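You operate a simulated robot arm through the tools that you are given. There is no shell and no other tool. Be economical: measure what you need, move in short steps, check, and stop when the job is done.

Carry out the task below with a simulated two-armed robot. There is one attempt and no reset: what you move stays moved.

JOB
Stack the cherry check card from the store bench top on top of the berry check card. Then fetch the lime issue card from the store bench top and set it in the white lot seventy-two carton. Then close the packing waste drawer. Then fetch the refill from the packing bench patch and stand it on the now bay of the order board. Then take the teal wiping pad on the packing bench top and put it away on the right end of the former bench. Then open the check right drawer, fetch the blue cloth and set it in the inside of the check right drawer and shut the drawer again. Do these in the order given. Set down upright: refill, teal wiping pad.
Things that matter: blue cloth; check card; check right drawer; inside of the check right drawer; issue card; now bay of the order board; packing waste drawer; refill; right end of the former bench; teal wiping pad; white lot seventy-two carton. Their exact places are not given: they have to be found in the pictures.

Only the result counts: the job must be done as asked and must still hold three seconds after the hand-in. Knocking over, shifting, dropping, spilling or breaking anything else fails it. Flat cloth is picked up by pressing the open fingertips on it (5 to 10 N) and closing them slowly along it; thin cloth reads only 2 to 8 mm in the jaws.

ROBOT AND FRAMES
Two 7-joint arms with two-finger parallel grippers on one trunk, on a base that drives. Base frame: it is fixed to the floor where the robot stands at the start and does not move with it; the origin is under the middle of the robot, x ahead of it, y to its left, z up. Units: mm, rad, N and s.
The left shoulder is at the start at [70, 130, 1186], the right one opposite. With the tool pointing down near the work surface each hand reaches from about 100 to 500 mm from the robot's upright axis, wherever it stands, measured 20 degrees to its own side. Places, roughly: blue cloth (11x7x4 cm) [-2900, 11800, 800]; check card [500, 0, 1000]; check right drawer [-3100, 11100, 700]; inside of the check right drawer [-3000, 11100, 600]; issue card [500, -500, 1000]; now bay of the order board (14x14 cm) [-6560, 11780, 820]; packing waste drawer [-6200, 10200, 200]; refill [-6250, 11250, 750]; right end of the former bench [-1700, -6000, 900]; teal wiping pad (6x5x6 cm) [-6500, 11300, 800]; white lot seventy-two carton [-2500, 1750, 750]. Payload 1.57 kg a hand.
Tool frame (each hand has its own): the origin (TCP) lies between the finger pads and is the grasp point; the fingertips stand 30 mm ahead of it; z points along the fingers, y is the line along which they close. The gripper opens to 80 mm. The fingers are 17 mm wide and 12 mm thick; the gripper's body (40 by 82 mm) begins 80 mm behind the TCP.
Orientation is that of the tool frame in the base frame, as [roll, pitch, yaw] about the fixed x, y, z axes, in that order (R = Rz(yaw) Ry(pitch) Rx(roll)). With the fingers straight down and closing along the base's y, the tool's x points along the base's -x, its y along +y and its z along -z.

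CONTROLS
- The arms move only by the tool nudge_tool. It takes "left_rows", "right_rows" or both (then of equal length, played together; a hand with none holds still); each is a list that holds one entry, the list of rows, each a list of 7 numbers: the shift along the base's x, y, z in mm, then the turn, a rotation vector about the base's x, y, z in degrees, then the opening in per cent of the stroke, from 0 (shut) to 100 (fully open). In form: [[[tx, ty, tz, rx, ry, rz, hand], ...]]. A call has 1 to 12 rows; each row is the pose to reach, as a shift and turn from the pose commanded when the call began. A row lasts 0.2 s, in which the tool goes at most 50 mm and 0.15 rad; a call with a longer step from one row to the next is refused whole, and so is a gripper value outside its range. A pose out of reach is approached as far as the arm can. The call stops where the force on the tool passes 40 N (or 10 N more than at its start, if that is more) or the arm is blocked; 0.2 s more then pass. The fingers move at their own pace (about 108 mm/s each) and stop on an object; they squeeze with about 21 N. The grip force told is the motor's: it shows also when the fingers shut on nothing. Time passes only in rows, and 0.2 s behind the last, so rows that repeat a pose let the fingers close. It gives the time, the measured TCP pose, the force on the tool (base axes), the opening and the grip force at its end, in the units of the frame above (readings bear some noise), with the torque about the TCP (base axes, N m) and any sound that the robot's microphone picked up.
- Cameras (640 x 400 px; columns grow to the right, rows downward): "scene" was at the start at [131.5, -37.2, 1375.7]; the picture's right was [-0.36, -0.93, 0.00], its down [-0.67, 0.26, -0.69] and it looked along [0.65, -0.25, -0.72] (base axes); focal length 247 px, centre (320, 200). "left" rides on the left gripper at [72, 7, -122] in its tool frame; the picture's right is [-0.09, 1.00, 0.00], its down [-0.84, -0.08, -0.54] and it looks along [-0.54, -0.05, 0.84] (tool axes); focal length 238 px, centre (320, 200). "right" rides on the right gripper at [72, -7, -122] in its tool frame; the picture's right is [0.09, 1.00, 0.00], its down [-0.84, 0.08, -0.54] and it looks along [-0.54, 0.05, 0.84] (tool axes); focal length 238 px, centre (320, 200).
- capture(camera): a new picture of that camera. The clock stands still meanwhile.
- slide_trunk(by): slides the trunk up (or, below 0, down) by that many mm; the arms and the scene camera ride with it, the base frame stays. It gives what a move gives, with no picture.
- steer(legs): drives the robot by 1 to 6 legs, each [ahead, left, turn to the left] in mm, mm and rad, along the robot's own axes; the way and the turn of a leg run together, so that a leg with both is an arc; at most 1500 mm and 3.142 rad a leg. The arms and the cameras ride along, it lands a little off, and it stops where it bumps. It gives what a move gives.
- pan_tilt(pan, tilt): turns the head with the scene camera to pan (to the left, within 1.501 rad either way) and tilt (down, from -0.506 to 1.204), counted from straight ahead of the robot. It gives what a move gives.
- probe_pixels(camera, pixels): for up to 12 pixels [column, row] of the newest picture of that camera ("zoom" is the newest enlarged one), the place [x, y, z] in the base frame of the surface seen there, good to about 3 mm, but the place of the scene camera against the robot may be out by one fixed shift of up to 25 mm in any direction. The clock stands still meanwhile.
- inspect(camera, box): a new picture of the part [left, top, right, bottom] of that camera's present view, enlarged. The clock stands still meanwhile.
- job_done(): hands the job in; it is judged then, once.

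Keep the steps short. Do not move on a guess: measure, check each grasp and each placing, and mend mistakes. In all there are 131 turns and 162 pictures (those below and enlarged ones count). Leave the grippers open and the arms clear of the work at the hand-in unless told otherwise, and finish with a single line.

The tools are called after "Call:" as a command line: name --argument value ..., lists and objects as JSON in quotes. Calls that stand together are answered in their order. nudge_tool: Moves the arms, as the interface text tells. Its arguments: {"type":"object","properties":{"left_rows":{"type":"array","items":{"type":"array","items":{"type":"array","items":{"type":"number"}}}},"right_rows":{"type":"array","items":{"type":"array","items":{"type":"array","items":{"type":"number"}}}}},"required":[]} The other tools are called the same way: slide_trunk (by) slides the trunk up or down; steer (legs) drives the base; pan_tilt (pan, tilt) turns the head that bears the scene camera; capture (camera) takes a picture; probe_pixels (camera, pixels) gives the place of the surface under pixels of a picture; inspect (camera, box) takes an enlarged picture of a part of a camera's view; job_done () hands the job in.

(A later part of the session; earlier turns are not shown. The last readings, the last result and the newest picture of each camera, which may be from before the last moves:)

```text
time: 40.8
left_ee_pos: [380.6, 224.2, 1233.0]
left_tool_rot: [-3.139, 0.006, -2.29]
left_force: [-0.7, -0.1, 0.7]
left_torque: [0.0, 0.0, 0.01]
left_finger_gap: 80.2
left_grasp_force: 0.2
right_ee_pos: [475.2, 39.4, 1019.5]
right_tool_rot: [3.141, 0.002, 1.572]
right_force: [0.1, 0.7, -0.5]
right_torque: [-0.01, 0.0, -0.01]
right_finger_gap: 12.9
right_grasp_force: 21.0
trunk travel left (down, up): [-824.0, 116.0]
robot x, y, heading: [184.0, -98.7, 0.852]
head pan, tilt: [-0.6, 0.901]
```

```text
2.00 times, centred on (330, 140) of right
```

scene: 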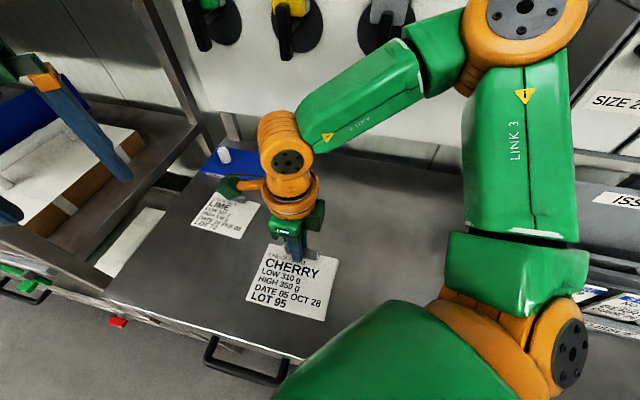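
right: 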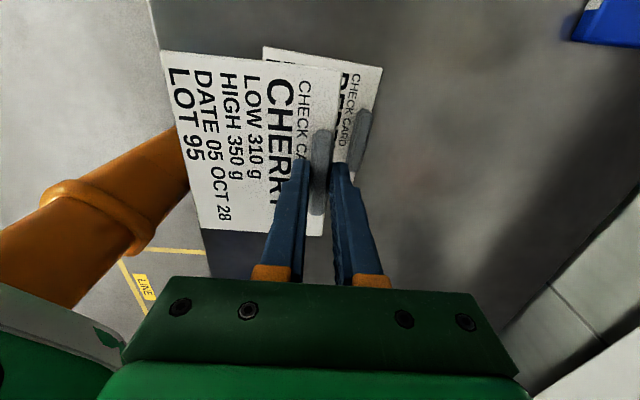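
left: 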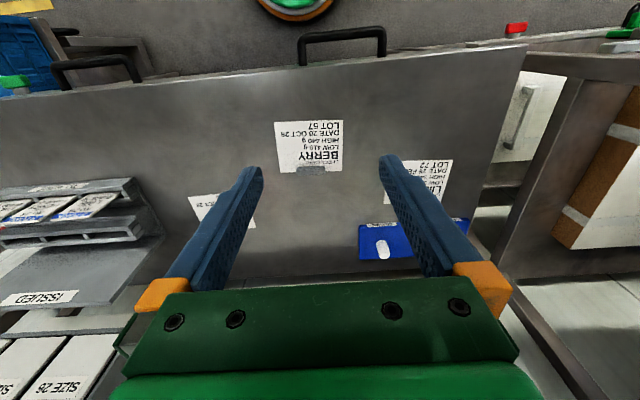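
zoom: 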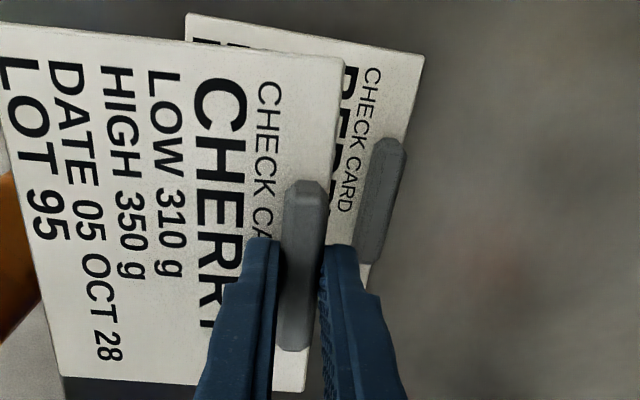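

The berry clip spans x 505–522, so TCP x=475 leaves room. I'll lower toward z≈943, watching the force.

Call:
nudge_tool --right_rows '[[[-1, 0, -20, 0, 0, 0, 0], [-1, 0, -40, 0, 0, 0, 0], [-1, 0, -55, 0, 0, 0, 0], [-1, 0, -65, 0, 0, 0, 0], [-1, 0, -71, 0, 0, 0, 0], [-1, 0, -76, 0, 0, 0, 0]]]'

Call:
capture --camera "right"

```text
time: 42.2
left_ee_pos: [379.8, 224.5, 1233.2]
left_tool_rot: [-3.141, 0.006, -2.29]
left_force: [-0.6, 0.2, -0.4]
left_torque: [-0.02, -0.02, 0.03]
left_finger_gap: 79.9
left_grasp_force: 0.1
right_ee_pos: [473.6, 39.6, 942.5]
right_tool_rot: [-3.14, 0.001, 1.571]
right_force: [-0.3, -0.5, -0.5]
right_torque: [0.03, -0.02, 0.02]
right_finger_gap: 13.0
right_grasp_force: 20.7
trunk travel left (down, up): [-824.0, 116.0]
robot x, y, heading: [188.6, -102.4, 0.849]
head pan, tilt: [-0.6, 0.901]
```

```text
131 pictures are left
```

right: 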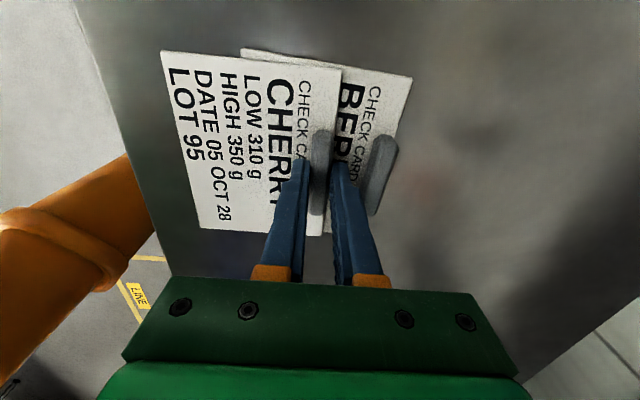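

Nearly down. I'll go 2 mm more, open a little, then rise.

Call:
nudge_tool --right_rows '[[[0, 0, -2, 0, 0, 0, 0], [0, 0, -2, 0, 0, 0, 20], [0, 0, -2, 0, 0, 0, 26], [0, 0, -2, 0, 0, 0, 26], [0, 0, 8, 0, 0, 0, 26], [0, 0, 25, 0, 0, 0, 26], [0, 0, 55, 0, 0, 0, 40], [0, 0, 90, 0, 0, 0, 60]]]'

Call:
capture --camera "right"

```text
time: 44.0
left_ee_pos: [379.2, 224.5, 1233.0]
left_tool_rot: [-3.14, 0.007, -2.29]
left_force: [-0.1, 0.1, -0.4]
left_torque: [-0.02, -0.04, 0.03]
left_finger_gap: 80.1
left_grasp_force: 0.1
right_ee_pos: [473.8, 38.9, 1034.9]
right_tool_rot: [3.14, 0.002, 1.57]
right_force: [-1.0, 0.9, -0.4]
right_torque: [0.0, 0.0, -0.01]
right_finger_gap: 48.0
right_grasp_force: 0.1
trunk travel left (down, up): [-824.0, 116.0]
robot x, y, heading: [183.0, -102.1, 0.848]
head pan, tilt: [-0.6, 0.901]
```

```text
130 pictures are left
```

right: 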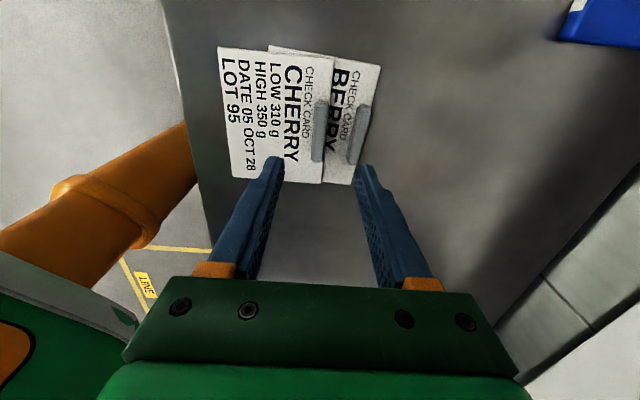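

The cherry card lies on the berry card. Now I'll face the bench again, step right in front of the ISSUED rack and look at it.

Call:
steer --legs '[[0, 0, -0.85], [-60, -200, 0]]'

Call:
pan_tilt --pan -0.45 --tilt 0.75

Call:
capture --camera "scene"

Call:
capture --camera "right"

```text
time: 47.9
left_ee_pos: [497.8, -237.4, 1232.9]
left_tool_rot: [-3.137, 0.004, 3.118]
left_force: [0.1, 0.5, -0.8]
left_torque: [-0.01, -0.01, 0.01]
left_finger_gap: 80.0
left_grasp_force: 0.1
right_ee_pos: [416.1, -430.0, 1034.4]
right_tool_rot: [3.139, 0.005, 0.697]
right_force: [0.0, -0.2, 0.2]
right_torque: [-0.01, -0.01, 0.0]
right_finger_gap: 48.0
right_grasp_force: 0.0
trunk travel left (down, up): [-824.0, 116.0]
robot x, y, heading: [120.5, -304.2, -0.02]
head pan, tilt: [-0.6, 0.901]
```

```text
time: 48.6
left_ee_pos: [497.4, -240.3, 1233.5]
left_tool_rot: [-3.14, 0.005, 3.118]
left_force: [0.3, -0.7, -0.3]
left_torque: [0.05, 0.0, 0.02]
left_finger_gap: 80.0
left_grasp_force: 0.0
right_ee_pos: [415.4, -433.2, 1034.5]
right_tool_rot: [3.139, 0.001, 0.698]
right_force: [0.3, -0.5, 0.6]
right_torque: [0.03, -0.03, -0.02]
right_finger_gap: 48.3
right_grasp_force: 0.0
trunk travel left (down, up): [-824.0, 116.0]
robot x, y, heading: [124.7, -299.0, -0.026]
head pan, tilt: [-0.45, 0.75]
```

```text
129 pictures are left
```

scene: 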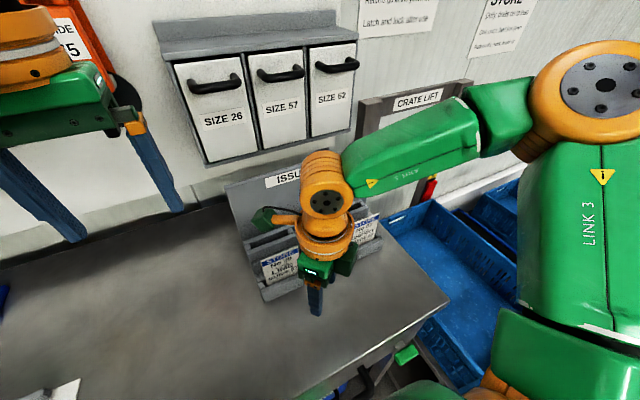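

```text
128 pictures are left
```

right: 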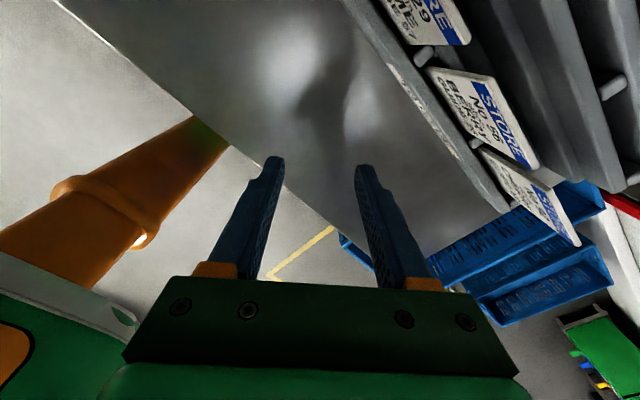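

The rack holds LIME, BERRY and CHERRY issue cards, left to right. I'll turn the right hand to yaw 90° and move it beside the LIME card to view it edge-on.

Call:
nudge_tool --right_rows '[[[0, 10, 10, 0, 0, 8, 60], [0, 20, 20, 0, 0, 16, 60], [10, 30, 30, 0, 0, 24, 60], [25, 40, 30, 0, 0, 32, 60], [40, 50, 30, 0, 0, 40, 60], [60, 55, 30, 0, 0, 48, 60], [80, 60, 30, 0, 0, 50, 60]]]'

Call:
capture --camera "right"

Call:
inspect --camera "scene" --box '[220, 150, 400, 320]'

```text
time: 50.2
left_ee_pos: [498.4, -242.1, 1232.5]
left_tool_rot: [-3.14, 0.006, 3.117]
left_force: [0.5, 0.0, 1.1]
left_torque: [-0.02, 0.03, -0.02]
left_finger_gap: 80.2
left_grasp_force: 0.1
right_ee_pos: [471.9, -417.5, 1061.1]
right_tool_rot: [3.14, -0.001, 1.572]
right_force: [0.3, 0.2, 0.8]
right_torque: [0.0, 0.0, -0.02]
right_finger_gap: 47.9
right_grasp_force: 0.0
right hand out of reach, approached as far as the arm can: row 4, 5, 6, 7
trunk travel left (down, up): [-824.0, 116.0]
robot x, y, heading: [123.1, -299.0, -0.024]
head pan, tilt: [-0.45, 0.75]
```

```text
127 pictures are left
```

right: 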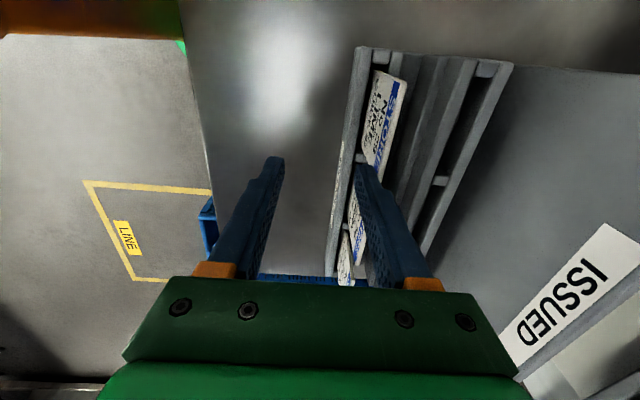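

```text
2.35 times, centred on (310, 235) of scene
```

zoom: 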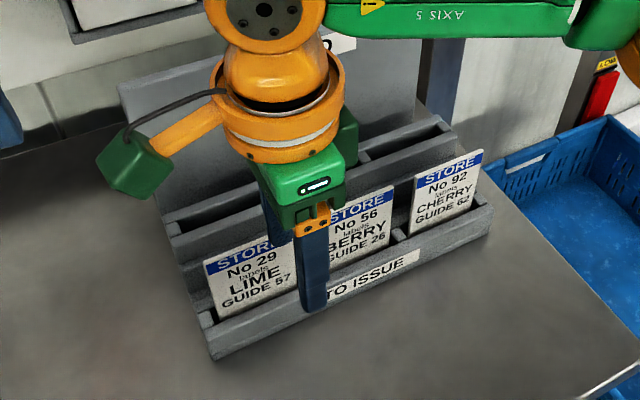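

I need a bit more reach, so I'll drive ahead 55 mm, then view the LIME card near (385,110).

Call:
steer --legs '[[55, 10, 0.02]]'

Call:
capture --camera "right"

Call:
inspect --camera "right" --box '[240, 20, 480, 220]'

```text
time: 51.2
left_ee_pos: [541.0, -226.0, 1234.9]
left_tool_rot: [3.141, 0.014, 3.14]
left_force: [-1.8, 0.1, -0.2]
left_torque: [0.03, -0.1, 0.0]
left_finger_gap: 79.9
left_grasp_force: 0.1
right_ee_pos: [520.5, -401.4, 1063.7]
right_tool_rot: [3.132, -0.002, 1.592]
right_force: [-0.8, -0.5, 0.6]
right_torque: [-0.01, -0.06, -0.01]
right_finger_gap: 48.1
right_grasp_force: 0.0
trunk travel left (down, up): [-824.0, 116.0]
robot x, y, heading: [177.2, -297.3, -0.002]
head pan, tilt: [-0.45, 0.75]
```

```text
125 pictures are left
```

right: 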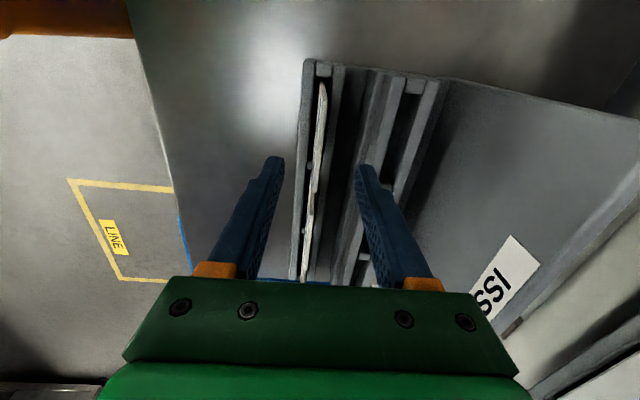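

```text
2.00 times, centred on (360, 120) of right
```

zoom: 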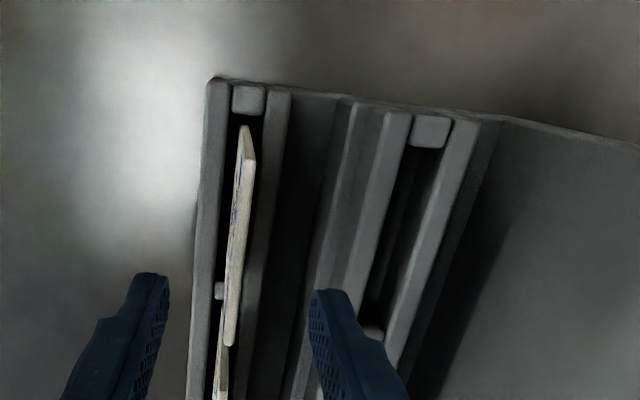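

I'll probe along the LIME card top edge, (321,90)…(316,185), and the walls of the slot.

Call:
probe_pixels --camera "right" --pixels '[[324, 100], [322, 120], [320, 140], [318, 160], [316, 180], [322, 84], [307, 110], [336, 110], [345, 110], [370, 110], [314, 190], [350, 80]]'

```text
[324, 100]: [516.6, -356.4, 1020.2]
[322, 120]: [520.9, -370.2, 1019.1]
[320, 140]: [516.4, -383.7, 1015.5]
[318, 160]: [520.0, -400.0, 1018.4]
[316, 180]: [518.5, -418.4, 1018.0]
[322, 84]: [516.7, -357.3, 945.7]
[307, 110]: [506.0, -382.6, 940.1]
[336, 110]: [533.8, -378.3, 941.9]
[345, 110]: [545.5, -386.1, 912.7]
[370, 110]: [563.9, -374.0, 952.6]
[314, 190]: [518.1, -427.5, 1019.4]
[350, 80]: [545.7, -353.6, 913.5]
```

The card top is at z≈1019, x≈518.5, y -355…-425, with room on both sides. I'll go down with the jaws 32 mm apart, to TCP z≈992, and close.

Call:
nudge_tool --right_rows '[[[-2, 10, 0, 0, 0, -1.2, 40], [-2, 10, -20, 0, 0, -1.2, 40], [-2, 10, -40, 0, 0, -1.2, 40], [-2, 10, -60, 0, 0, -1.2, 40], [-2, 10, -72, 0, 0, -1.2, 40], [-2, 10, -72, 0, 0, -1.2, 20], [-2, 10, -72, 0, 0, -1.2, 0], [-2, 10, -72, 0, 0, -1.2, 0]]]'

Call:
capture --camera "right"

```text
time: 53.0
left_ee_pos: [550.4, -225.5, 1231.2]
left_tool_rot: [-3.14, 0.005, 3.14]
left_force: [0.1, -0.5, 0.6]
left_torque: [-0.01, 0.01, -0.02]
left_finger_gap: 79.9
left_grasp_force: 0.1
right_ee_pos: [518.2, -402.4, 993.3]
right_tool_rot: [3.137, -0.002, 1.57]
right_force: [0.6, 0.1, 1.1]
right_torque: [-0.02, 0.0, 0.01]
right_finger_gap: 4.8
right_grasp_force: 20.8
right hand out of reach, approached as far as the arm can: row 1, 2, 3, 4, 5, 6, 7, 8
trunk travel left (down, up): [-824.0, 116.0]
robot x, y, heading: [176.1, -295.1, -0.007]
head pan, tilt: [-0.45, 0.75]
```

```text
123 pictures are left
```

right: 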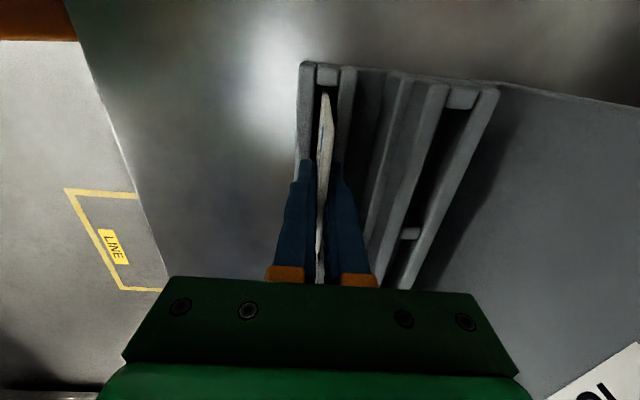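

Gripped, gap 4.8 mm. I'll lift it straight out slowly.

Call:
nudge_tool --right_rows '[[[0, 0, 8, 0, 0, 0, 0], [0, 0, 20, 0, 0, 0, 0], [0, 0, 35, 0, 0, 0, 0], [0, 0, 50, 0, 0, 0, 0], [0, 0, 65, 0, 0, 0, 0], [-3, 0, 80, 0, 0, 0, 0], [-6, 0, 95, 0, 0, 0, 0], [-10, 0, 110, 0, 0, 0, 0], [-20, 0, 125, 0, 0, 0, 0], [-30, 0, 140, 0, 0, 0, 0]]]'

Call:
capture --camera "right"

Call:
capture --camera "scene"

```text
time: 55.2
left_ee_pos: [550.0, -223.3, 1233.3]
left_tool_rot: [-3.14, 0.009, 3.14]
left_force: [-0.1, -0.1, 0.1]
left_torque: [0.04, -0.05, 0.03]
left_finger_gap: 80.2
left_grasp_force: 0.1
right_ee_pos: [486.4, -399.9, 1132.9]
right_tool_rot: [3.138, -0.001, 1.57]
right_force: [0.4, 0.0, -0.8]
right_torque: [0.02, -0.02, -0.01]
right_finger_gap: 4.1
right_grasp_force: 20.5
trunk travel left (down, up): [-824.0, 116.0]
robot x, y, heading: [175.3, -294.7, -0.003]
head pan, tilt: [-0.45, 0.75]
```

```text
122 pictures are left
```

right: 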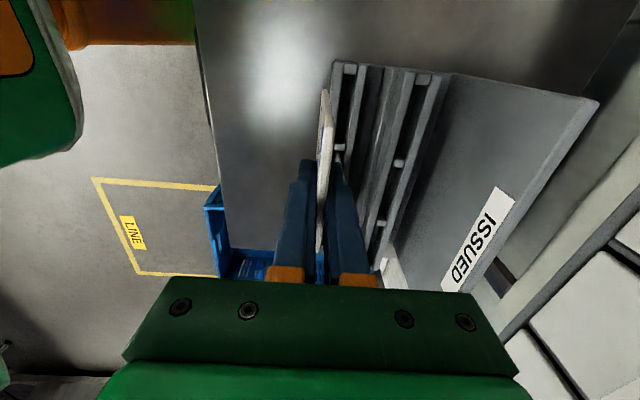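

```text
121 pictures are left
```

scene: 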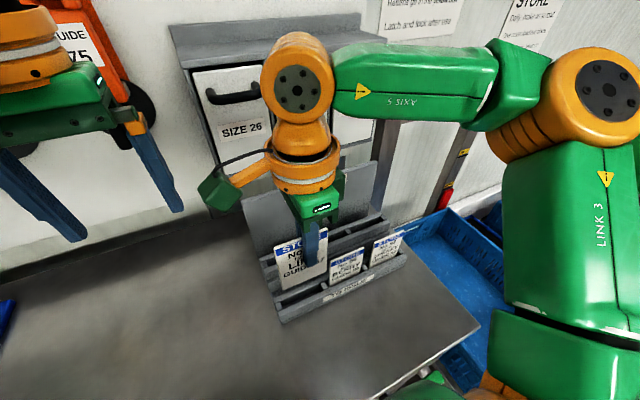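

The LIME issue card is held. I'll back off 350 mm, turn left toward the carton and look.

Call:
steer --legs '[[-350, 0, 0], [0, 0, 2.4]]'

Call:
pan_tilt --pan 0 --tilt 0.35

Call:
capture --camera "scene"

```text
time: 63.1
left_ee_pos: [-487.6, -83.1, 1232.8]
left_tool_rot: [-3.14, 0.005, -0.756]
left_force: [-0.5, 0.2, 0.3]
left_torque: [0.03, 0.01, 0.0]
left_finger_gap: 80.0
left_grasp_force: 0.1
right_ee_pos: [-321.3, 3.5, 1133.1]
right_tool_rot: [3.14, 0.002, -2.324]
right_force: [-1.5, -0.2, -0.7]
right_torque: [0.03, -0.02, 0.02]
right_finger_gap: 4.4
right_grasp_force: 21.3
trunk travel left (down, up): [-824.0, 116.0]
robot x, y, heading: [-168.7, -289.8, 2.386]
head pan, tilt: [-0.45, 0.75]
```

```text
time: 64.0
left_ee_pos: [-487.5, -83.7, 1233.0]
left_tool_rot: [-3.14, 0.006, -0.755]
left_force: [0.0, 1.3, 0.1]
left_torque: [-0.03, 0.0, 0.01]
left_finger_gap: 80.1
left_grasp_force: 0.0
right_ee_pos: [-321.3, 1.7, 1132.5]
right_tool_rot: [3.139, 0.0, -2.324]
right_force: [-0.2, 0.0, -0.1]
right_torque: [0.02, 0.02, 0.01]
right_finger_gap: 4.1
right_grasp_force: 20.5
trunk travel left (down, up): [-824.0, 116.0]
robot x, y, heading: [-170.6, -289.1, 2.388]
head pan, tilt: [0.0, 0.351]
```

```text
120 pictures are left
```

scene: 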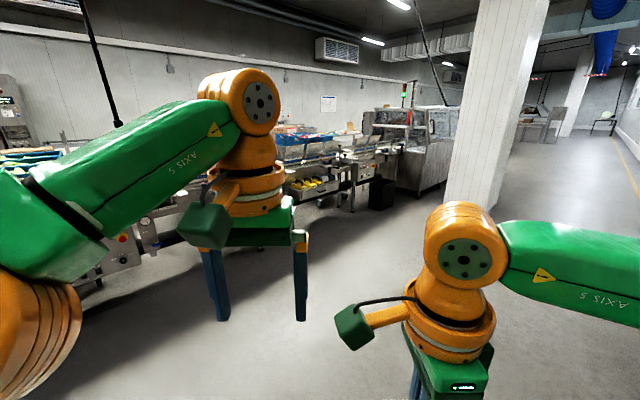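

The hands block the view. I'll spread and lower them a bit, then drive about 900 mm toward the carton.

Call:
nudge_tool --left_rows '[[[-9, -26, -25, 0, 0, 0, 100], [-18, -52, -50, 0, 0, 0, 100], [-26, -78, -75, 0, 0, 0, 100], [-34, -104, -100, 0, 0, 0, 100], [-42, -130, -125, 0, 0, 0, 100], [-51, -158, -150, 0, 0, 0, 100]]]' --right_rows '[[[10, 10, -15, 0, 0, 0, 0], [20, 20, -30, 0, 0, 0, 0], [30, 30, -45, 0, 0, 0, 0], [40, 40, -60, 0, 0, 0, 0], [55, 55, -75, 0, 0, 0, 0], [70, 70, -90, 0, 0, 0, 0]]]'

Call:
steer --legs '[[900, 0, 0]]'

Call:
capture --camera "scene"

```text
time: 65.4
left_ee_pos: [-537.8, -240.5, 1083.3]
left_tool_rot: [-3.139, 0.008, -0.755]
left_force: [0.3, -0.4, -0.4]
left_torque: [0.02, 0.01, 0.0]
left_finger_gap: 80.1
left_grasp_force: 0.0
right_ee_pos: [-251.0, 70.3, 1042.8]
right_tool_rot: [3.137, 0.0, -2.325]
right_force: [-1.1, -0.1, -0.1]
right_torque: [0.02, 0.01, 0.02]
right_finger_gap: 4.1
right_grasp_force: 20.8
trunk travel left (down, up): [-824.0, 116.0]
robot x, y, heading: [-169.6, -288.1, 2.382]
head pan, tilt: [0.0, 0.351]
```

```text
time: 70.2
left_ee_pos: [-1185.2, 384.7, 1082.7]
left_tool_rot: [-3.14, 0.007, -0.768]
left_force: [0.0, 0.2, -0.3]
left_torque: [-0.03, 0.02, 0.01]
left_finger_gap: 80.1
left_grasp_force: 0.0
right_ee_pos: [-894.3, 692.1, 1044.0]
right_tool_rot: [3.139, 0.0, -2.338]
right_force: [-0.1, 0.0, 0.6]
right_torque: [-0.03, 0.0, 0.0]
right_finger_gap: 4.2
right_grasp_force: 21.5
trunk travel left (down, up): [-824.0, 116.0]
robot x, y, heading: [-816.8, 331.6, 2.374]
head pan, tilt: [0.0, 0.351]
```

```text
119 pictures are left
```

scene: 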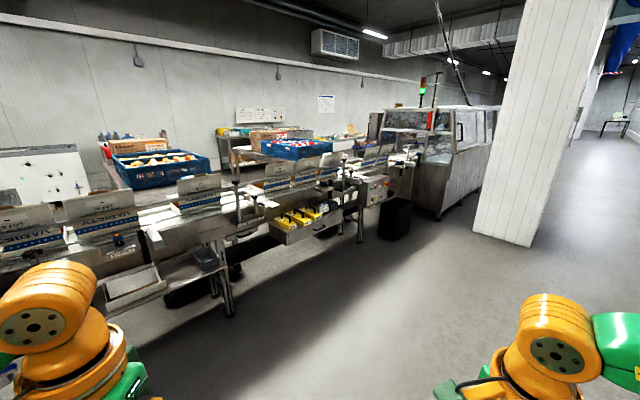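

I see a conveyor line with open cartons. I'll enlarge it and probe.

Call:
inspect --camera "scene" --box '[0, 140, 220, 300]'

Call:
inspect --camera "scene" --box '[180, 120, 400, 260]'

Call:
probe_pixels --camera "scene" --pixels '[[100, 215], [30, 225], [200, 190], [270, 178], [135, 285], [300, 165], [325, 170], [230, 260], [120, 250], [310, 215], [0, 240], [220, 310]]'

```text
2.50 times, centred on (110, 220) of scene
```

zoom: 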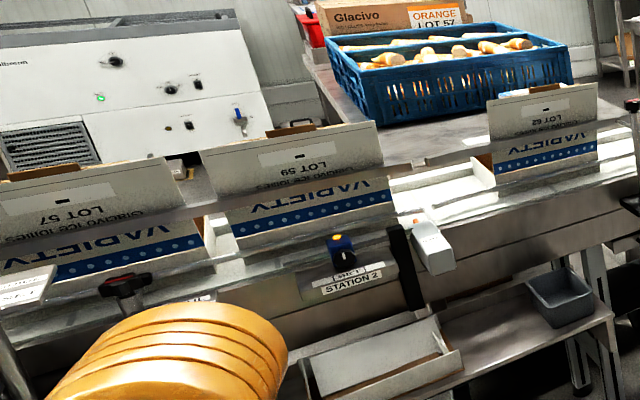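

```text
2.86 times, centred on (290, 190) of scene
```

zoom: 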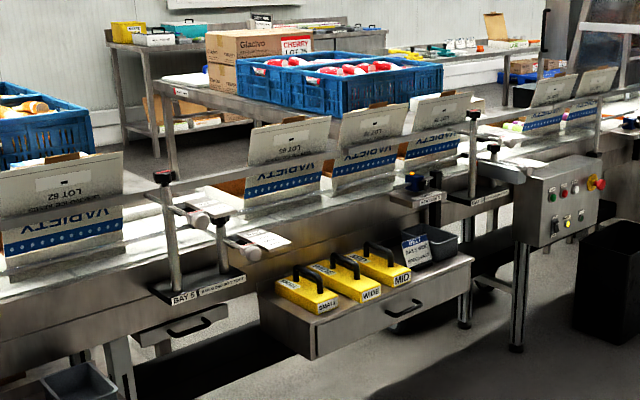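

```text
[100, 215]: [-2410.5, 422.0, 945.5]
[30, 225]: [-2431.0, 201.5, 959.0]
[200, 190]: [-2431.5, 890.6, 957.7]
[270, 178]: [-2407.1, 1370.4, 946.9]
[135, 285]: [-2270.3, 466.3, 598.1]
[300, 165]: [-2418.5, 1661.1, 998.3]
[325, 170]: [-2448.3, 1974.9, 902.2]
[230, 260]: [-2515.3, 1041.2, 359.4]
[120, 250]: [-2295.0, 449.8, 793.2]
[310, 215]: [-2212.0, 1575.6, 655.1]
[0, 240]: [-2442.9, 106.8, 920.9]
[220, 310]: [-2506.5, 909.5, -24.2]
```

The cartons' flaps bear LOT numbers (57, 59, …). I need the one near y≈1750, so I'll drive in front of it and face the line.

Call:
steer --legs '[[0, 0, -0.23], [1450, 0, 0], [0, 0, 0.997]]'

Call:
capture --camera "scene"

```text
time: 80.6
left_ee_pos: [-1898.8, 1329.8, 1082.3]
left_tool_rot: [-3.138, 0.006, -0.018]
left_force: [-1.0, -1.1, -0.1]
left_torque: [-0.01, 0.02, 0.0]
left_finger_gap: 80.1
left_grasp_force: 0.1
right_ee_pos: [-1895.6, 1751.3, 1043.8]
right_tool_rot: [3.139, 0.0, -1.589]
right_force: [1.1, -0.2, -1.2]
right_torque: [0.01, 0.04, -0.02]
right_finger_gap: 4.1
right_grasp_force: 21.5
trunk travel left (down, up): [-824.0, 116.0]
robot x, y, heading: [-1592.7, 1539.8, 3.123]
head pan, tilt: [0.0, 0.351]
```

```text
116 pictures are left
```

scene: 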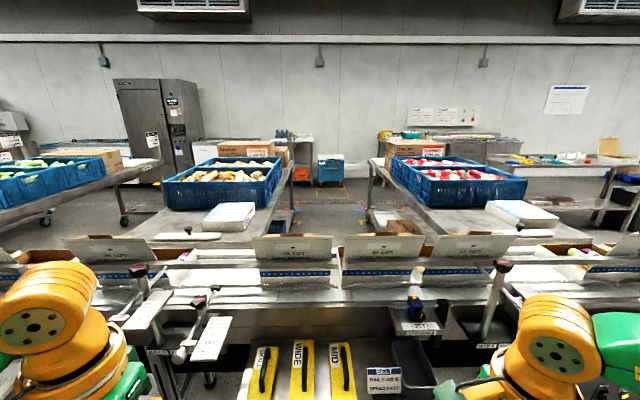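

Call:
inspect --camera "scene" --box '[230, 220, 410, 300]'

Call:
inspect --camera "scene" --box '[400, 220, 640, 320]'

Call:
probe_pixels --camera "scene" --pixels '[[105, 248], [292, 246], [382, 246], [470, 245], [382, 272], [382, 228], [435, 250], [345, 250], [415, 325], [500, 280], [330, 315], [30, 255]]'

```text
3.56 times, centred on (320, 260) of scene
```

zoom: 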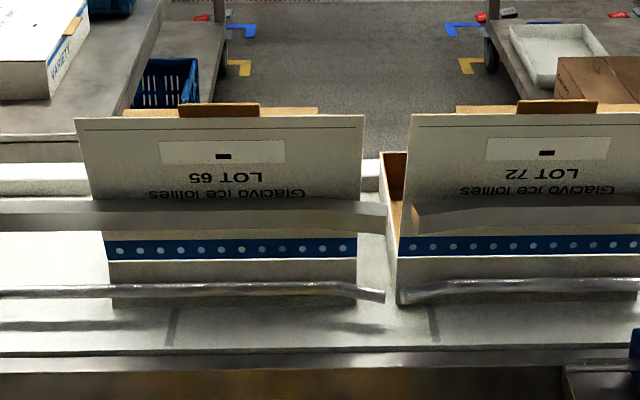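

```text
2.67 times, centred on (520, 270) of scene
```

zoom: 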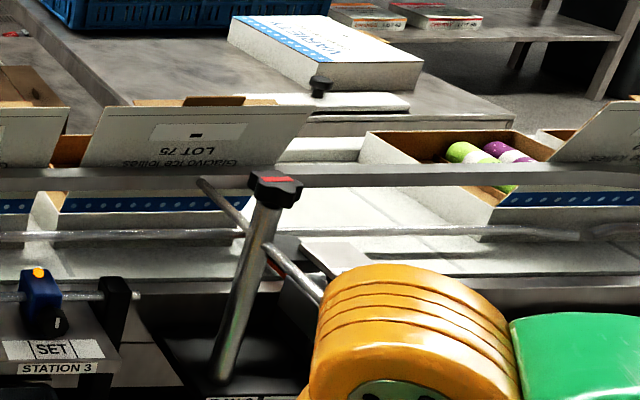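

```text
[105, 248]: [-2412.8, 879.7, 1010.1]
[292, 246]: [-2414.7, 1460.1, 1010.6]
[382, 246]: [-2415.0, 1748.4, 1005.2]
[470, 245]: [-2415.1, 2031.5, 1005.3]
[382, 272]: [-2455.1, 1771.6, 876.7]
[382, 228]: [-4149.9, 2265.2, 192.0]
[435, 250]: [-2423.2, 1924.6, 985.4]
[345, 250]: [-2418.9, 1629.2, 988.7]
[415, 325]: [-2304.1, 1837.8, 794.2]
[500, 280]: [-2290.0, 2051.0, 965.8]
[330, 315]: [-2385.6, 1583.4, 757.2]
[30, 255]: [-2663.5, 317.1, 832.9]
```

LOT 72 is the flap at (382,248), y≈1748, with its flap raised toward me up to z≈1045. I'll raise the trunk, drive closer and look down into it.

Call:
slide_trunk --by 115

Call:
steer --legs '[[380, -40, 0.02]]'

Call:
pan_tilt --pan -0.15 --tilt 0.85

Call:
capture --camera "scene"

```text
time: 82.1
left_ee_pos: [-1898.2, 1328.0, 1197.8]
left_tool_rot: [-3.141, 0.005, -0.018]
left_force: [0.3, -0.2, 0.3]
left_torque: [0.01, 0.04, -0.03]
left_finger_gap: 80.1
left_grasp_force: 0.0
right_ee_pos: [-1895.5, 1751.4, 1157.2]
right_tool_rot: [3.139, 0.002, -1.591]
right_force: [0.1, 0.3, -1.0]
right_torque: [-0.01, -0.04, -0.01]
right_finger_gap: 4.3
right_grasp_force: 21.2
trunk travel left (down, up): [-939.0, 1.0]
robot x, y, heading: [-1596.7, 1542.2, 3.118]
head pan, tilt: [0.0, 0.351]
```

```text
time: 84.5
left_ee_pos: [-2273.9, 1362.2, 1198.4]
left_tool_rot: [-3.139, 0.01, 0.006]
left_force: [-0.4, 0.6, -0.6]
left_torque: [-0.01, 0.0, 0.0]
left_finger_gap: 79.9
left_grasp_force: 0.1
right_ee_pos: [-2282.0, 1785.8, 1158.1]
right_tool_rot: [3.135, -0.001, -1.564]
right_force: [0.5, -0.3, -0.7]
right_torque: [-0.03, 0.05, 0.02]
right_finger_gap: 4.1
right_grasp_force: 21.4
trunk travel left (down, up): [-939.0, 1.0]
robot x, y, heading: [-1976.2, 1583.0, -3.138]
head pan, tilt: [0.0, 0.351]
```

```text
time: 85.4
left_ee_pos: [-2278.7, 1363.3, 1197.8]
left_tool_rot: [-3.139, 0.006, 0.006]
left_force: [-0.2, 0.1, 0.6]
left_torque: [0.0, -0.02, -0.01]
left_finger_gap: 79.9
left_grasp_force: 0.0
right_ee_pos: [-2285.2, 1786.2, 1157.4]
right_tool_rot: [3.141, -0.002, -1.563]
right_force: [-0.9, -0.7, -0.2]
right_torque: [0.01, 0.0, 0.02]
right_finger_gap: 4.2
right_grasp_force: 20.7
trunk travel left (down, up): [-939.0, 1.0]
robot x, y, heading: [-1973.4, 1582.3, -3.139]
head pan, tilt: [-0.15, 0.85]
```

```text
113 pictures are left
```

scene: 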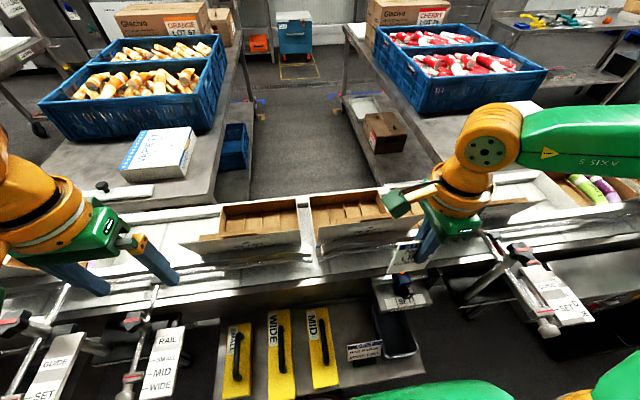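

Call:
inspect --camera "scene" --box '[200, 170, 440, 300]'

Call:
probe_pixels --camera "scene" --pixels '[[315, 195], [385, 187], [318, 228], [400, 218], [345, 213], [370, 210], [330, 240], [345, 235], [318, 260], [400, 250], [308, 210], [350, 200]]'

Call:
capture --camera "right"

```text
2.67 times, centred on (320, 235) of scene
```

zoom: 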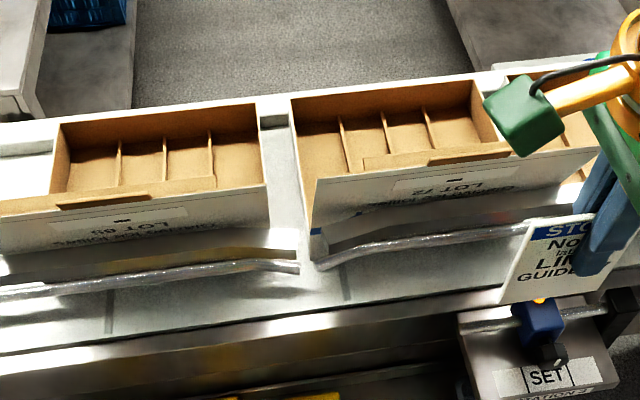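

```text
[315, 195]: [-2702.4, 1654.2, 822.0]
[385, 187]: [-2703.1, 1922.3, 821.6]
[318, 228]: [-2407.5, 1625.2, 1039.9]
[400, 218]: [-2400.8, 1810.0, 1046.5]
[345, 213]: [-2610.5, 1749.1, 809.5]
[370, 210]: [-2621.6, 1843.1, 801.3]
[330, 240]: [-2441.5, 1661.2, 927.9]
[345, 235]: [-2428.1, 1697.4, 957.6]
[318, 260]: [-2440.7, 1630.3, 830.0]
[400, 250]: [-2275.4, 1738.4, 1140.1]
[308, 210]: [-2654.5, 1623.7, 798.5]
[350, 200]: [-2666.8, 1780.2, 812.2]
```

```text
111 pictures are left
```

right: 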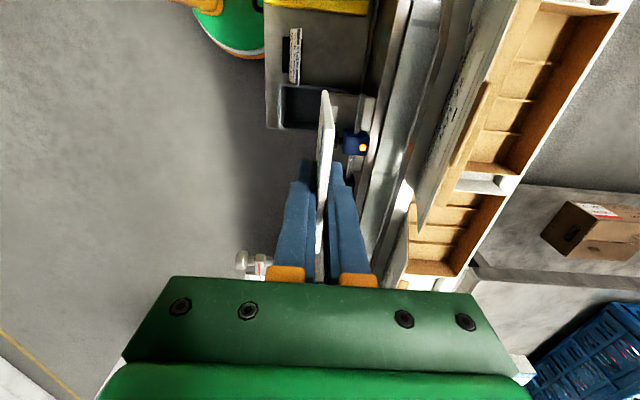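

The LOT 72 carton has compartments: front wall x≈-2441, back -2703, y 1630–1910, flap top about 1065. I'll pull the card back and up, then move in and turn left so the right shoulder comes forward.

Call:
nudge_tool --right_rows '[[[20, 0, 20, 0, 0, 0, 0], [40, 0, 40, 0, 0, 0, 0], [60, 0, 60, 0, 0, 0, 0], [80, 0, 80, 0, 0, 0, 0], [90, 0, 90, 0, 0, 0, 0]]]'

Call:
steer --legs '[[0, -125, 0], [70, 0, 0], [0, 0, 0.85]]'

Call:
capture --camera "right"

```text
time: 86.6
left_ee_pos: [-2276.5, 1362.3, 1197.7]
left_tool_rot: [-3.14, 0.007, 0.004]
left_force: [-0.6, 0.0, -0.4]
left_torque: [-0.01, -0.01, -0.02]
left_finger_gap: 80.0
left_grasp_force: 0.0
right_ee_pos: [-2194.5, 1787.4, 1247.9]
right_tool_rot: [3.138, 0.0, -1.565]
right_force: [-0.1, -0.1, -0.1]
right_torque: [0.0, 0.0, 0.0]
right_finger_gap: 4.2
right_grasp_force: 20.9
trunk travel left (down, up): [-939.0, 1.0]
robot x, y, heading: [-1977.2, 1582.2, -3.138]
head pan, tilt: [-0.15, 0.85]
```

```text
time: 90.7
left_ee_pos: [-2084.0, 1335.6, 1198.3]
left_tool_rot: [-3.14, 0.007, 0.849]
left_force: [-0.1, 1.2, 0.8]
left_torque: [0.01, -0.03, -0.01]
left_finger_gap: 80.0
left_grasp_force: 0.1
right_ee_pos: [-2345.4, 1678.9, 1247.3]
right_tool_rot: [3.139, 0.0, -0.723]
right_force: [0.8, 0.8, 1.0]
right_torque: [0.04, 0.0, -0.04]
right_finger_gap: 4.4
right_grasp_force: 20.9
trunk travel left (down, up): [-939.0, 1.0]
robot x, y, heading: [-2045.3, 1708.0, -2.294]
head pan, tilt: [-0.15, 0.85]
```

```text
110 pictures are left
```

right: 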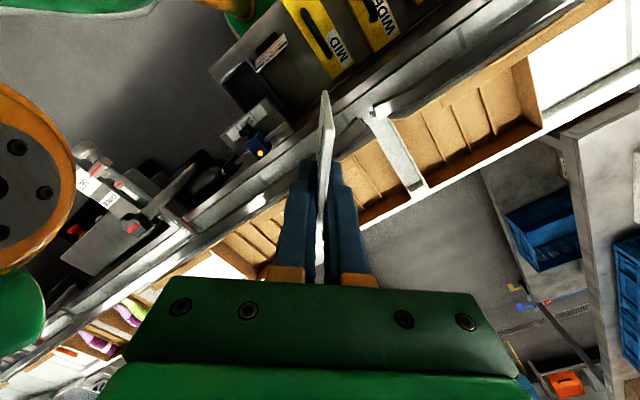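

I'll turn the card parallel to the dividers (yaw 0) and move over the carton while staying high.

Call:
nudge_tool --right_rows '[[[-10, 6, 0, 0, 0, 4, 0], [-20, 12, 0, 0, 0, 8, 0], [-30, 18, 0, 0, 0, 12, 0], [-40, 24, 0, 0, 0, 16, 0], [-55, 30, 0, 0, 0, 20, 0], [-70, 36, 0, 0, 0, 24, 0], [-85, 42, 0, 0, 0, 28, 0], [-100, 48, 0, 0, 0, 32, 0], [-115, 54, 0, 0, 0, 36, 0], [-130, 60, -5, 0, 0, 40, 0], [-145, 60, -10, 0, 0, 41.4, 0], [-160, 60, -20, 0, 0, 41.4, 0]]]'

Call:
capture --camera "right"

```text
time: 93.3
left_ee_pos: [-2083.7, 1334.5, 1197.4]
left_tool_rot: [3.141, 0.005, 0.848]
left_force: [0.2, 0.2, 0.2]
left_torque: [0.03, -0.01, -0.03]
left_finger_gap: 80.0
left_grasp_force: 0.0
right_ee_pos: [-2505.9, 1739.3, 1226.9]
right_tool_rot: [3.14, -0.001, 0.003]
right_force: [0.0, -0.2, 0.1]
right_torque: [-0.02, -0.02, -0.03]
right_finger_gap: 4.4
right_grasp_force: 21.0
trunk travel left (down, up): [-939.0, 1.0]
robot x, y, heading: [-2041.7, 1703.1, -2.3]
head pan, tilt: [-0.15, 0.85]
```

```text
109 pictures are left
```

right: 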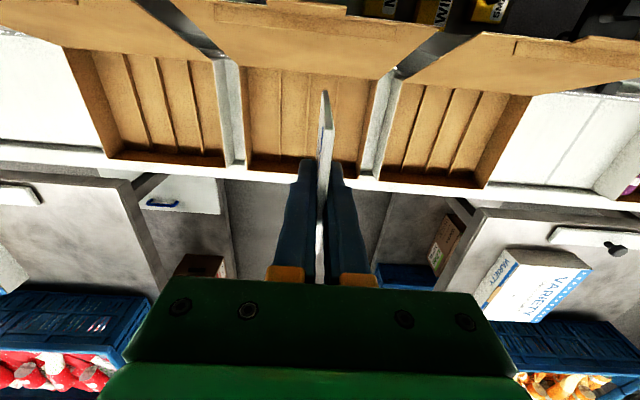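

I'm over the middle carton. I'll probe its walls and dividers.

Call:
probe_pixels --camera "right" --pixels '[[245, 120], [375, 120], [280, 120], [308, 120], [339, 110], [295, 130], [355, 130], [265, 130], [310, 175], [300, 72], [345, 120], [300, 40]]'

Call:
inspect --camera "right" --box '[220, 20, 400, 200]'

```text
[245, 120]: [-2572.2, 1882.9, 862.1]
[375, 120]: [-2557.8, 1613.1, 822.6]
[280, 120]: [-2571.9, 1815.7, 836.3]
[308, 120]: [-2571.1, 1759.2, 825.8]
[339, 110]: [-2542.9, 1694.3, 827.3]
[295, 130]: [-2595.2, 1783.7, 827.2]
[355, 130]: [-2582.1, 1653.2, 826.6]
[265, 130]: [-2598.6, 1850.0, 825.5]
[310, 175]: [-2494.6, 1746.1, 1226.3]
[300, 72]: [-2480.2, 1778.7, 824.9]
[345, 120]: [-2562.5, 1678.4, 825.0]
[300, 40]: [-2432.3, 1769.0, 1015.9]
```

```text
2.22 times, centred on (310, 110) of right
```

zoom: 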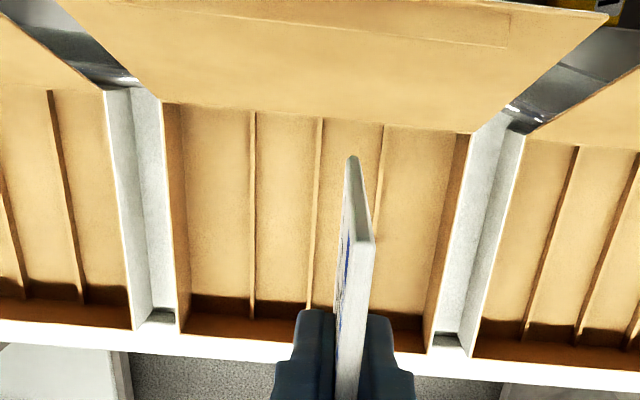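

The floor is at z≈825, dividers only about 10 mm, inside y≈1625–1885. I'll lower the card with x a little deeper, stopping at TCP ≈ 930 to check.

Call:
nudge_tool --right_rows '[[[-5, 10, -40, 0, 0, 0, 0], [-10, 15, -80, 0, 0, 0, 0], [-20, 15, -120, 0, 0, 0, 0], [-30, 15, -160, 0, 0, 0, 0], [-35, 15, -200, 0, 0, 0, 0], [-35, 15, -235, 0, 0, 0, 0], [-35, 15, -265, 0, 0, 0, 0], [-35, 15, -285, 0, 0, 0, 0]]]'

Call:
capture --camera "right"

Call:
pan_tilt --pan -0.85 --tilt 0.85

Call:
capture --camera "scene"

```text
time: 95.1
left_ee_pos: [-2083.9, 1335.6, 1198.4]
left_tool_rot: [-3.14, 0.004, 0.85]
left_force: [0.1, 0.0, 0.5]
left_torque: [0.01, 0.0, -0.02]
left_finger_gap: 80.1
left_grasp_force: 0.0
right_ee_pos: [-2540.5, 1752.2, 942.6]
right_tool_rot: [3.137, 0.0, 0.002]
right_force: [0.1, 0.0, -0.2]
right_torque: [-0.02, 0.0, 0.01]
right_finger_gap: 4.4
right_grasp_force: 20.7
trunk travel left (down, up): [-939.0, 1.0]
robot x, y, heading: [-2050.0, 1703.9, -2.295]
head pan, tilt: [-0.15, 0.85]
```

```text
107 pictures are left
```

right: 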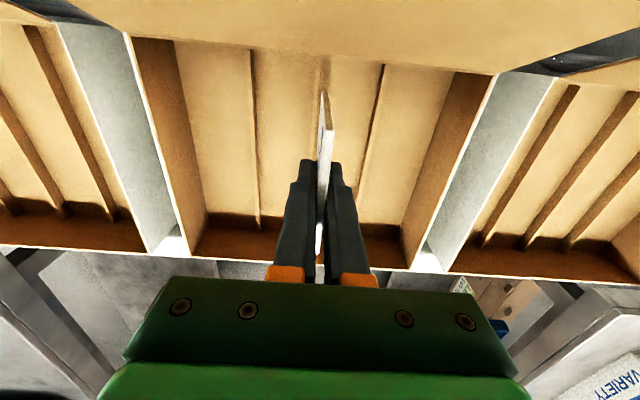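

```text
time: 96.2
left_ee_pos: [-2083.7, 1335.4, 1197.2]
left_tool_rot: [-3.139, 0.007, 0.849]
left_force: [0.2, 0.7, -0.4]
left_torque: [0.0, 0.01, 0.01]
left_finger_gap: 79.9
left_grasp_force: 0.0
right_ee_pos: [-2540.2, 1752.6, 943.5]
right_tool_rot: [3.139, 0.001, -0.001]
right_force: [-0.5, -0.3, 0.3]
right_torque: [0.01, 0.0, -0.01]
right_finger_gap: 4.2
right_grasp_force: 21.1
trunk travel left (down, up): [-939.0, 1.0]
robot x, y, heading: [-2047.4, 1703.2, -2.293]
head pan, tilt: [-0.85, 0.85]
```

```text
106 pictures are left
```

scene: 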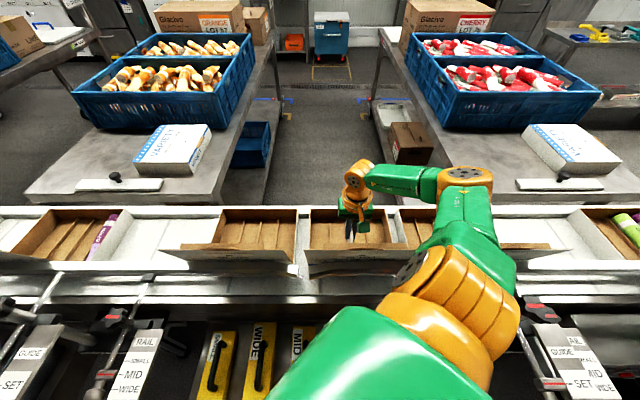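

It's inside the carton. I'll lower by up to 30 mm to near the floor.

Call:
nudge_tool --right_rows '[[[0, 0, -10, 0, 0, 0, 0], [0, 0, -18, 0, 0, 0, 0], [0, 0, -24, 0, 0, 0, 0], [0, 0, -29, 0, 0, 0, 0]]]'

```text
time: 97.2
left_ee_pos: [-2083.7, 1335.3, 1197.9]
left_tool_rot: [-3.14, 0.005, 0.848]
left_force: [-0.1, -0.6, 0.2]
left_torque: [-0.02, -0.01, 0.01]
left_finger_gap: 80.1
left_grasp_force: 0.0
right_ee_pos: [-2540.0, 1753.3, 911.9]
right_tool_rot: [3.136, -0.001, 0.002]
right_force: [0.0, 1.0, 0.4]
right_torque: [-0.02, 0.0, -0.01]
right_finger_gap: 4.0
right_grasp_force: 21.0
trunk travel left (down, up): [-939.0, 1.0]
robot x, y, heading: [-2045.4, 1706.8, -2.29]
head pan, tilt: [-0.85, 0.85]
```

Call:
nudge_tool --right_rows '[[[0, 0, -5, 0, 0, 0, 0], [0, 0, -9, 0, 0, 0, 0], [0, 0, -13, 0, 0, 0, 0], [0, 0, -17, 0, 0, 0, 0]]]'

Call:
capture --camera "right"

```text
time: 98.2
left_ee_pos: [-2080.5, 1333.7, 1198.0]
left_tool_rot: [-3.136, 0.006, 0.849]
left_force: [-0.3, -0.9, 0.4]
left_torque: [0.0, 0.02, 0.0]
left_finger_gap: 79.9
left_grasp_force: 0.1
right_ee_pos: [-2537.0, 1753.3, 897.3]
right_tool_rot: [3.139, 0.003, 0.003]
right_force: [-1.0, 0.4, 15.5]
right_torque: [0.02, 0.03, 0.07]
right_finger_gap: 4.1
right_grasp_force: 20.6
trunk travel left (down, up): [-939.0, 1.0]
robot x, y, heading: [-2043.3, 1702.9, -2.293]
head pan, tilt: [-0.85, 0.85]
```

```text
105 pictures are left
```

right: 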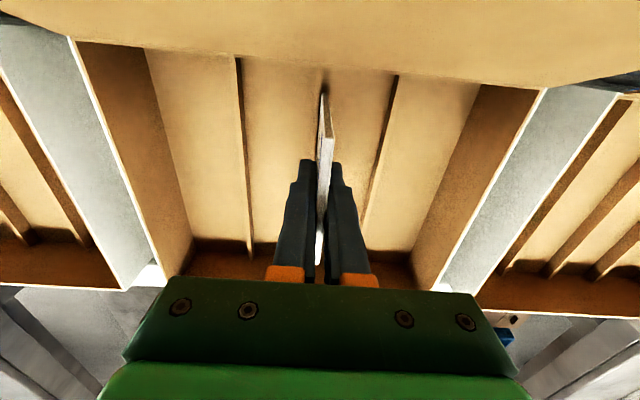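

It touches the floor (15 N). I'll ease up 3 mm, open and withdraw upward.

Call:
nudge_tool --right_rows '[[[0, 0, 3, 0, 0, 0, 0], [0, 0, 3, 0, 0, 0, 15], [0, 0, 3, 0, 0, 0, 40], [0, 0, 3, 0, 0, 0, 70], [0, 0, 15, 0, 0, 0, 80], [0, 0, 40, 0, 0, 0, 80], [0, 0, 80, 0, 0, 0, 80], [0, 0, 125, 0, 0, 0, 80], [0, 0, 170, 0, 0, 0, 80], [0, 0, 215, 0, 0, 0, 80], [0, 0, 260, 0, 0, 0, 80], [0, 0, 300, 0, 0, 0, 80]]]'

Call:
capture --camera "right"

```text
time: 100.8
left_ee_pos: [-2085.5, 1335.0, 1198.1]
left_tool_rot: [-3.138, 0.005, 0.848]
left_force: [-0.8, 0.7, -1.0]
left_torque: [0.02, -0.01, -0.01]
left_finger_gap: 80.2
left_grasp_force: 0.0
right_ee_pos: [-2538.9, 1755.5, 1178.0]
right_tool_rot: [-3.117, -0.028, 0.007]
right_force: [-2.2, -0.8, 9.6]
right_torque: [-0.01, -0.04, -0.01]
right_finger_gap: 64.1
right_grasp_force: 0.0
right hand out of reach, approached as far as the arm can: row 12
trunk travel left (down, up): [-939.0, 1.0]
robot x, y, heading: [-2047.1, 1703.8, -2.292]
head pan, tilt: [-0.85, 0.85]
```

```text
104 pictures are left
```

right: 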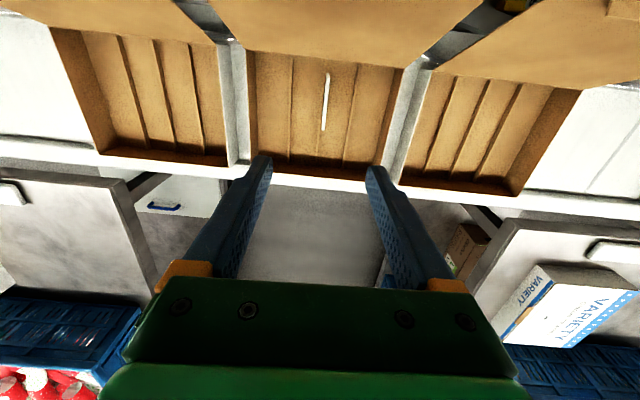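

The issue card stands inside the LOT 72 carton. Next is the packing area far off at y≈10–12 m. I'll retract the hand, back off, face +y and look.

Call:
nudge_tool --right_rows '[[[25, 28, 0, 0, 0, 0, 80], [50, 56, 0, 0, 0, 0, 80], [75, 84, 0, 0, 0, 0, 80], [100, 112, 0, 0, 0, 0, 80], [120, 135, 0, 0, 0, 0, 80]]]'

Call:
steer --legs '[[-600, 0, 0], [0, 0, -2.42]]'

Call:
pan_tilt --pan 0 --tilt 0.2

Call:
capture --camera "scene"

```text
time: 102.0
left_ee_pos: [-2080.0, 1336.8, 1198.5]
left_tool_rot: [-3.14, 0.007, 0.849]
left_force: [-0.3, 0.6, 0.1]
left_torque: [-0.06, 0.01, 0.01]
left_finger_gap: 80.3
left_grasp_force: 0.1
right_ee_pos: [-2418.4, 1885.7, 1187.2]
right_tool_rot: [3.137, 0.001, 0.003]
right_force: [-0.5, -0.2, 0.5]
right_torque: [0.03, 0.0, -0.01]
right_finger_gap: 63.9
right_grasp_force: 0.0
trunk travel left (down, up): [-939.0, 1.0]
robot x, y, heading: [-2047.4, 1706.3, -2.292]
head pan, tilt: [-0.85, 0.85]
```

```text
time: 110.8
left_ee_pos: [-1896.8, 2428.7, 1197.7]
left_tool_rot: [-3.139, 0.006, -1.486]
left_force: [0.5, -0.4, 0.2]
left_torque: [-0.02, -0.02, -0.01]
left_finger_gap: 80.0
left_grasp_force: 0.1
right_ee_pos: [-1267.2, 2291.5, 1187.7]
right_tool_rot: [3.139, 0.001, -2.331]
right_force: [0.5, -0.2, -0.4]
right_torque: [0.01, -0.02, 0.01]
right_finger_gap: 64.0
right_grasp_force: 0.0
trunk travel left (down, up): [-939.0, 1.0]
robot x, y, heading: [-1658.4, 2144.4, 1.655]
head pan, tilt: [-0.85, 0.85]
```

```text
time: 112.0
left_ee_pos: [-1897.1, 2426.6, 1198.5]
left_tool_rot: [-3.138, 0.007, -1.486]
left_force: [-0.3, -0.4, 0.4]
left_torque: [0.02, 0.02, -0.04]
left_finger_gap: 79.9
left_grasp_force: 0.0
right_ee_pos: [-1266.8, 2292.0, 1186.9]
right_tool_rot: [3.138, 0.0, -2.33]
right_force: [0.1, 0.4, 0.7]
right_torque: [0.0, 0.01, 0.01]
right_finger_gap: 64.1
right_grasp_force: 0.1
trunk travel left (down, up): [-939.0, 1.0]
robot x, y, heading: [-1659.3, 2145.2, 1.657]
head pan, tilt: [0.0, 0.201]
```

```text
103 pictures are left
```

scene: 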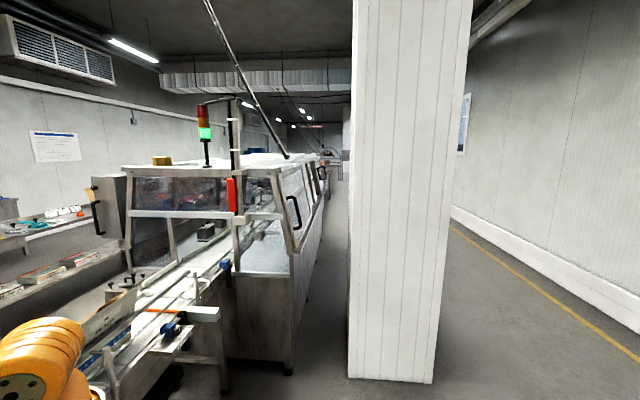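

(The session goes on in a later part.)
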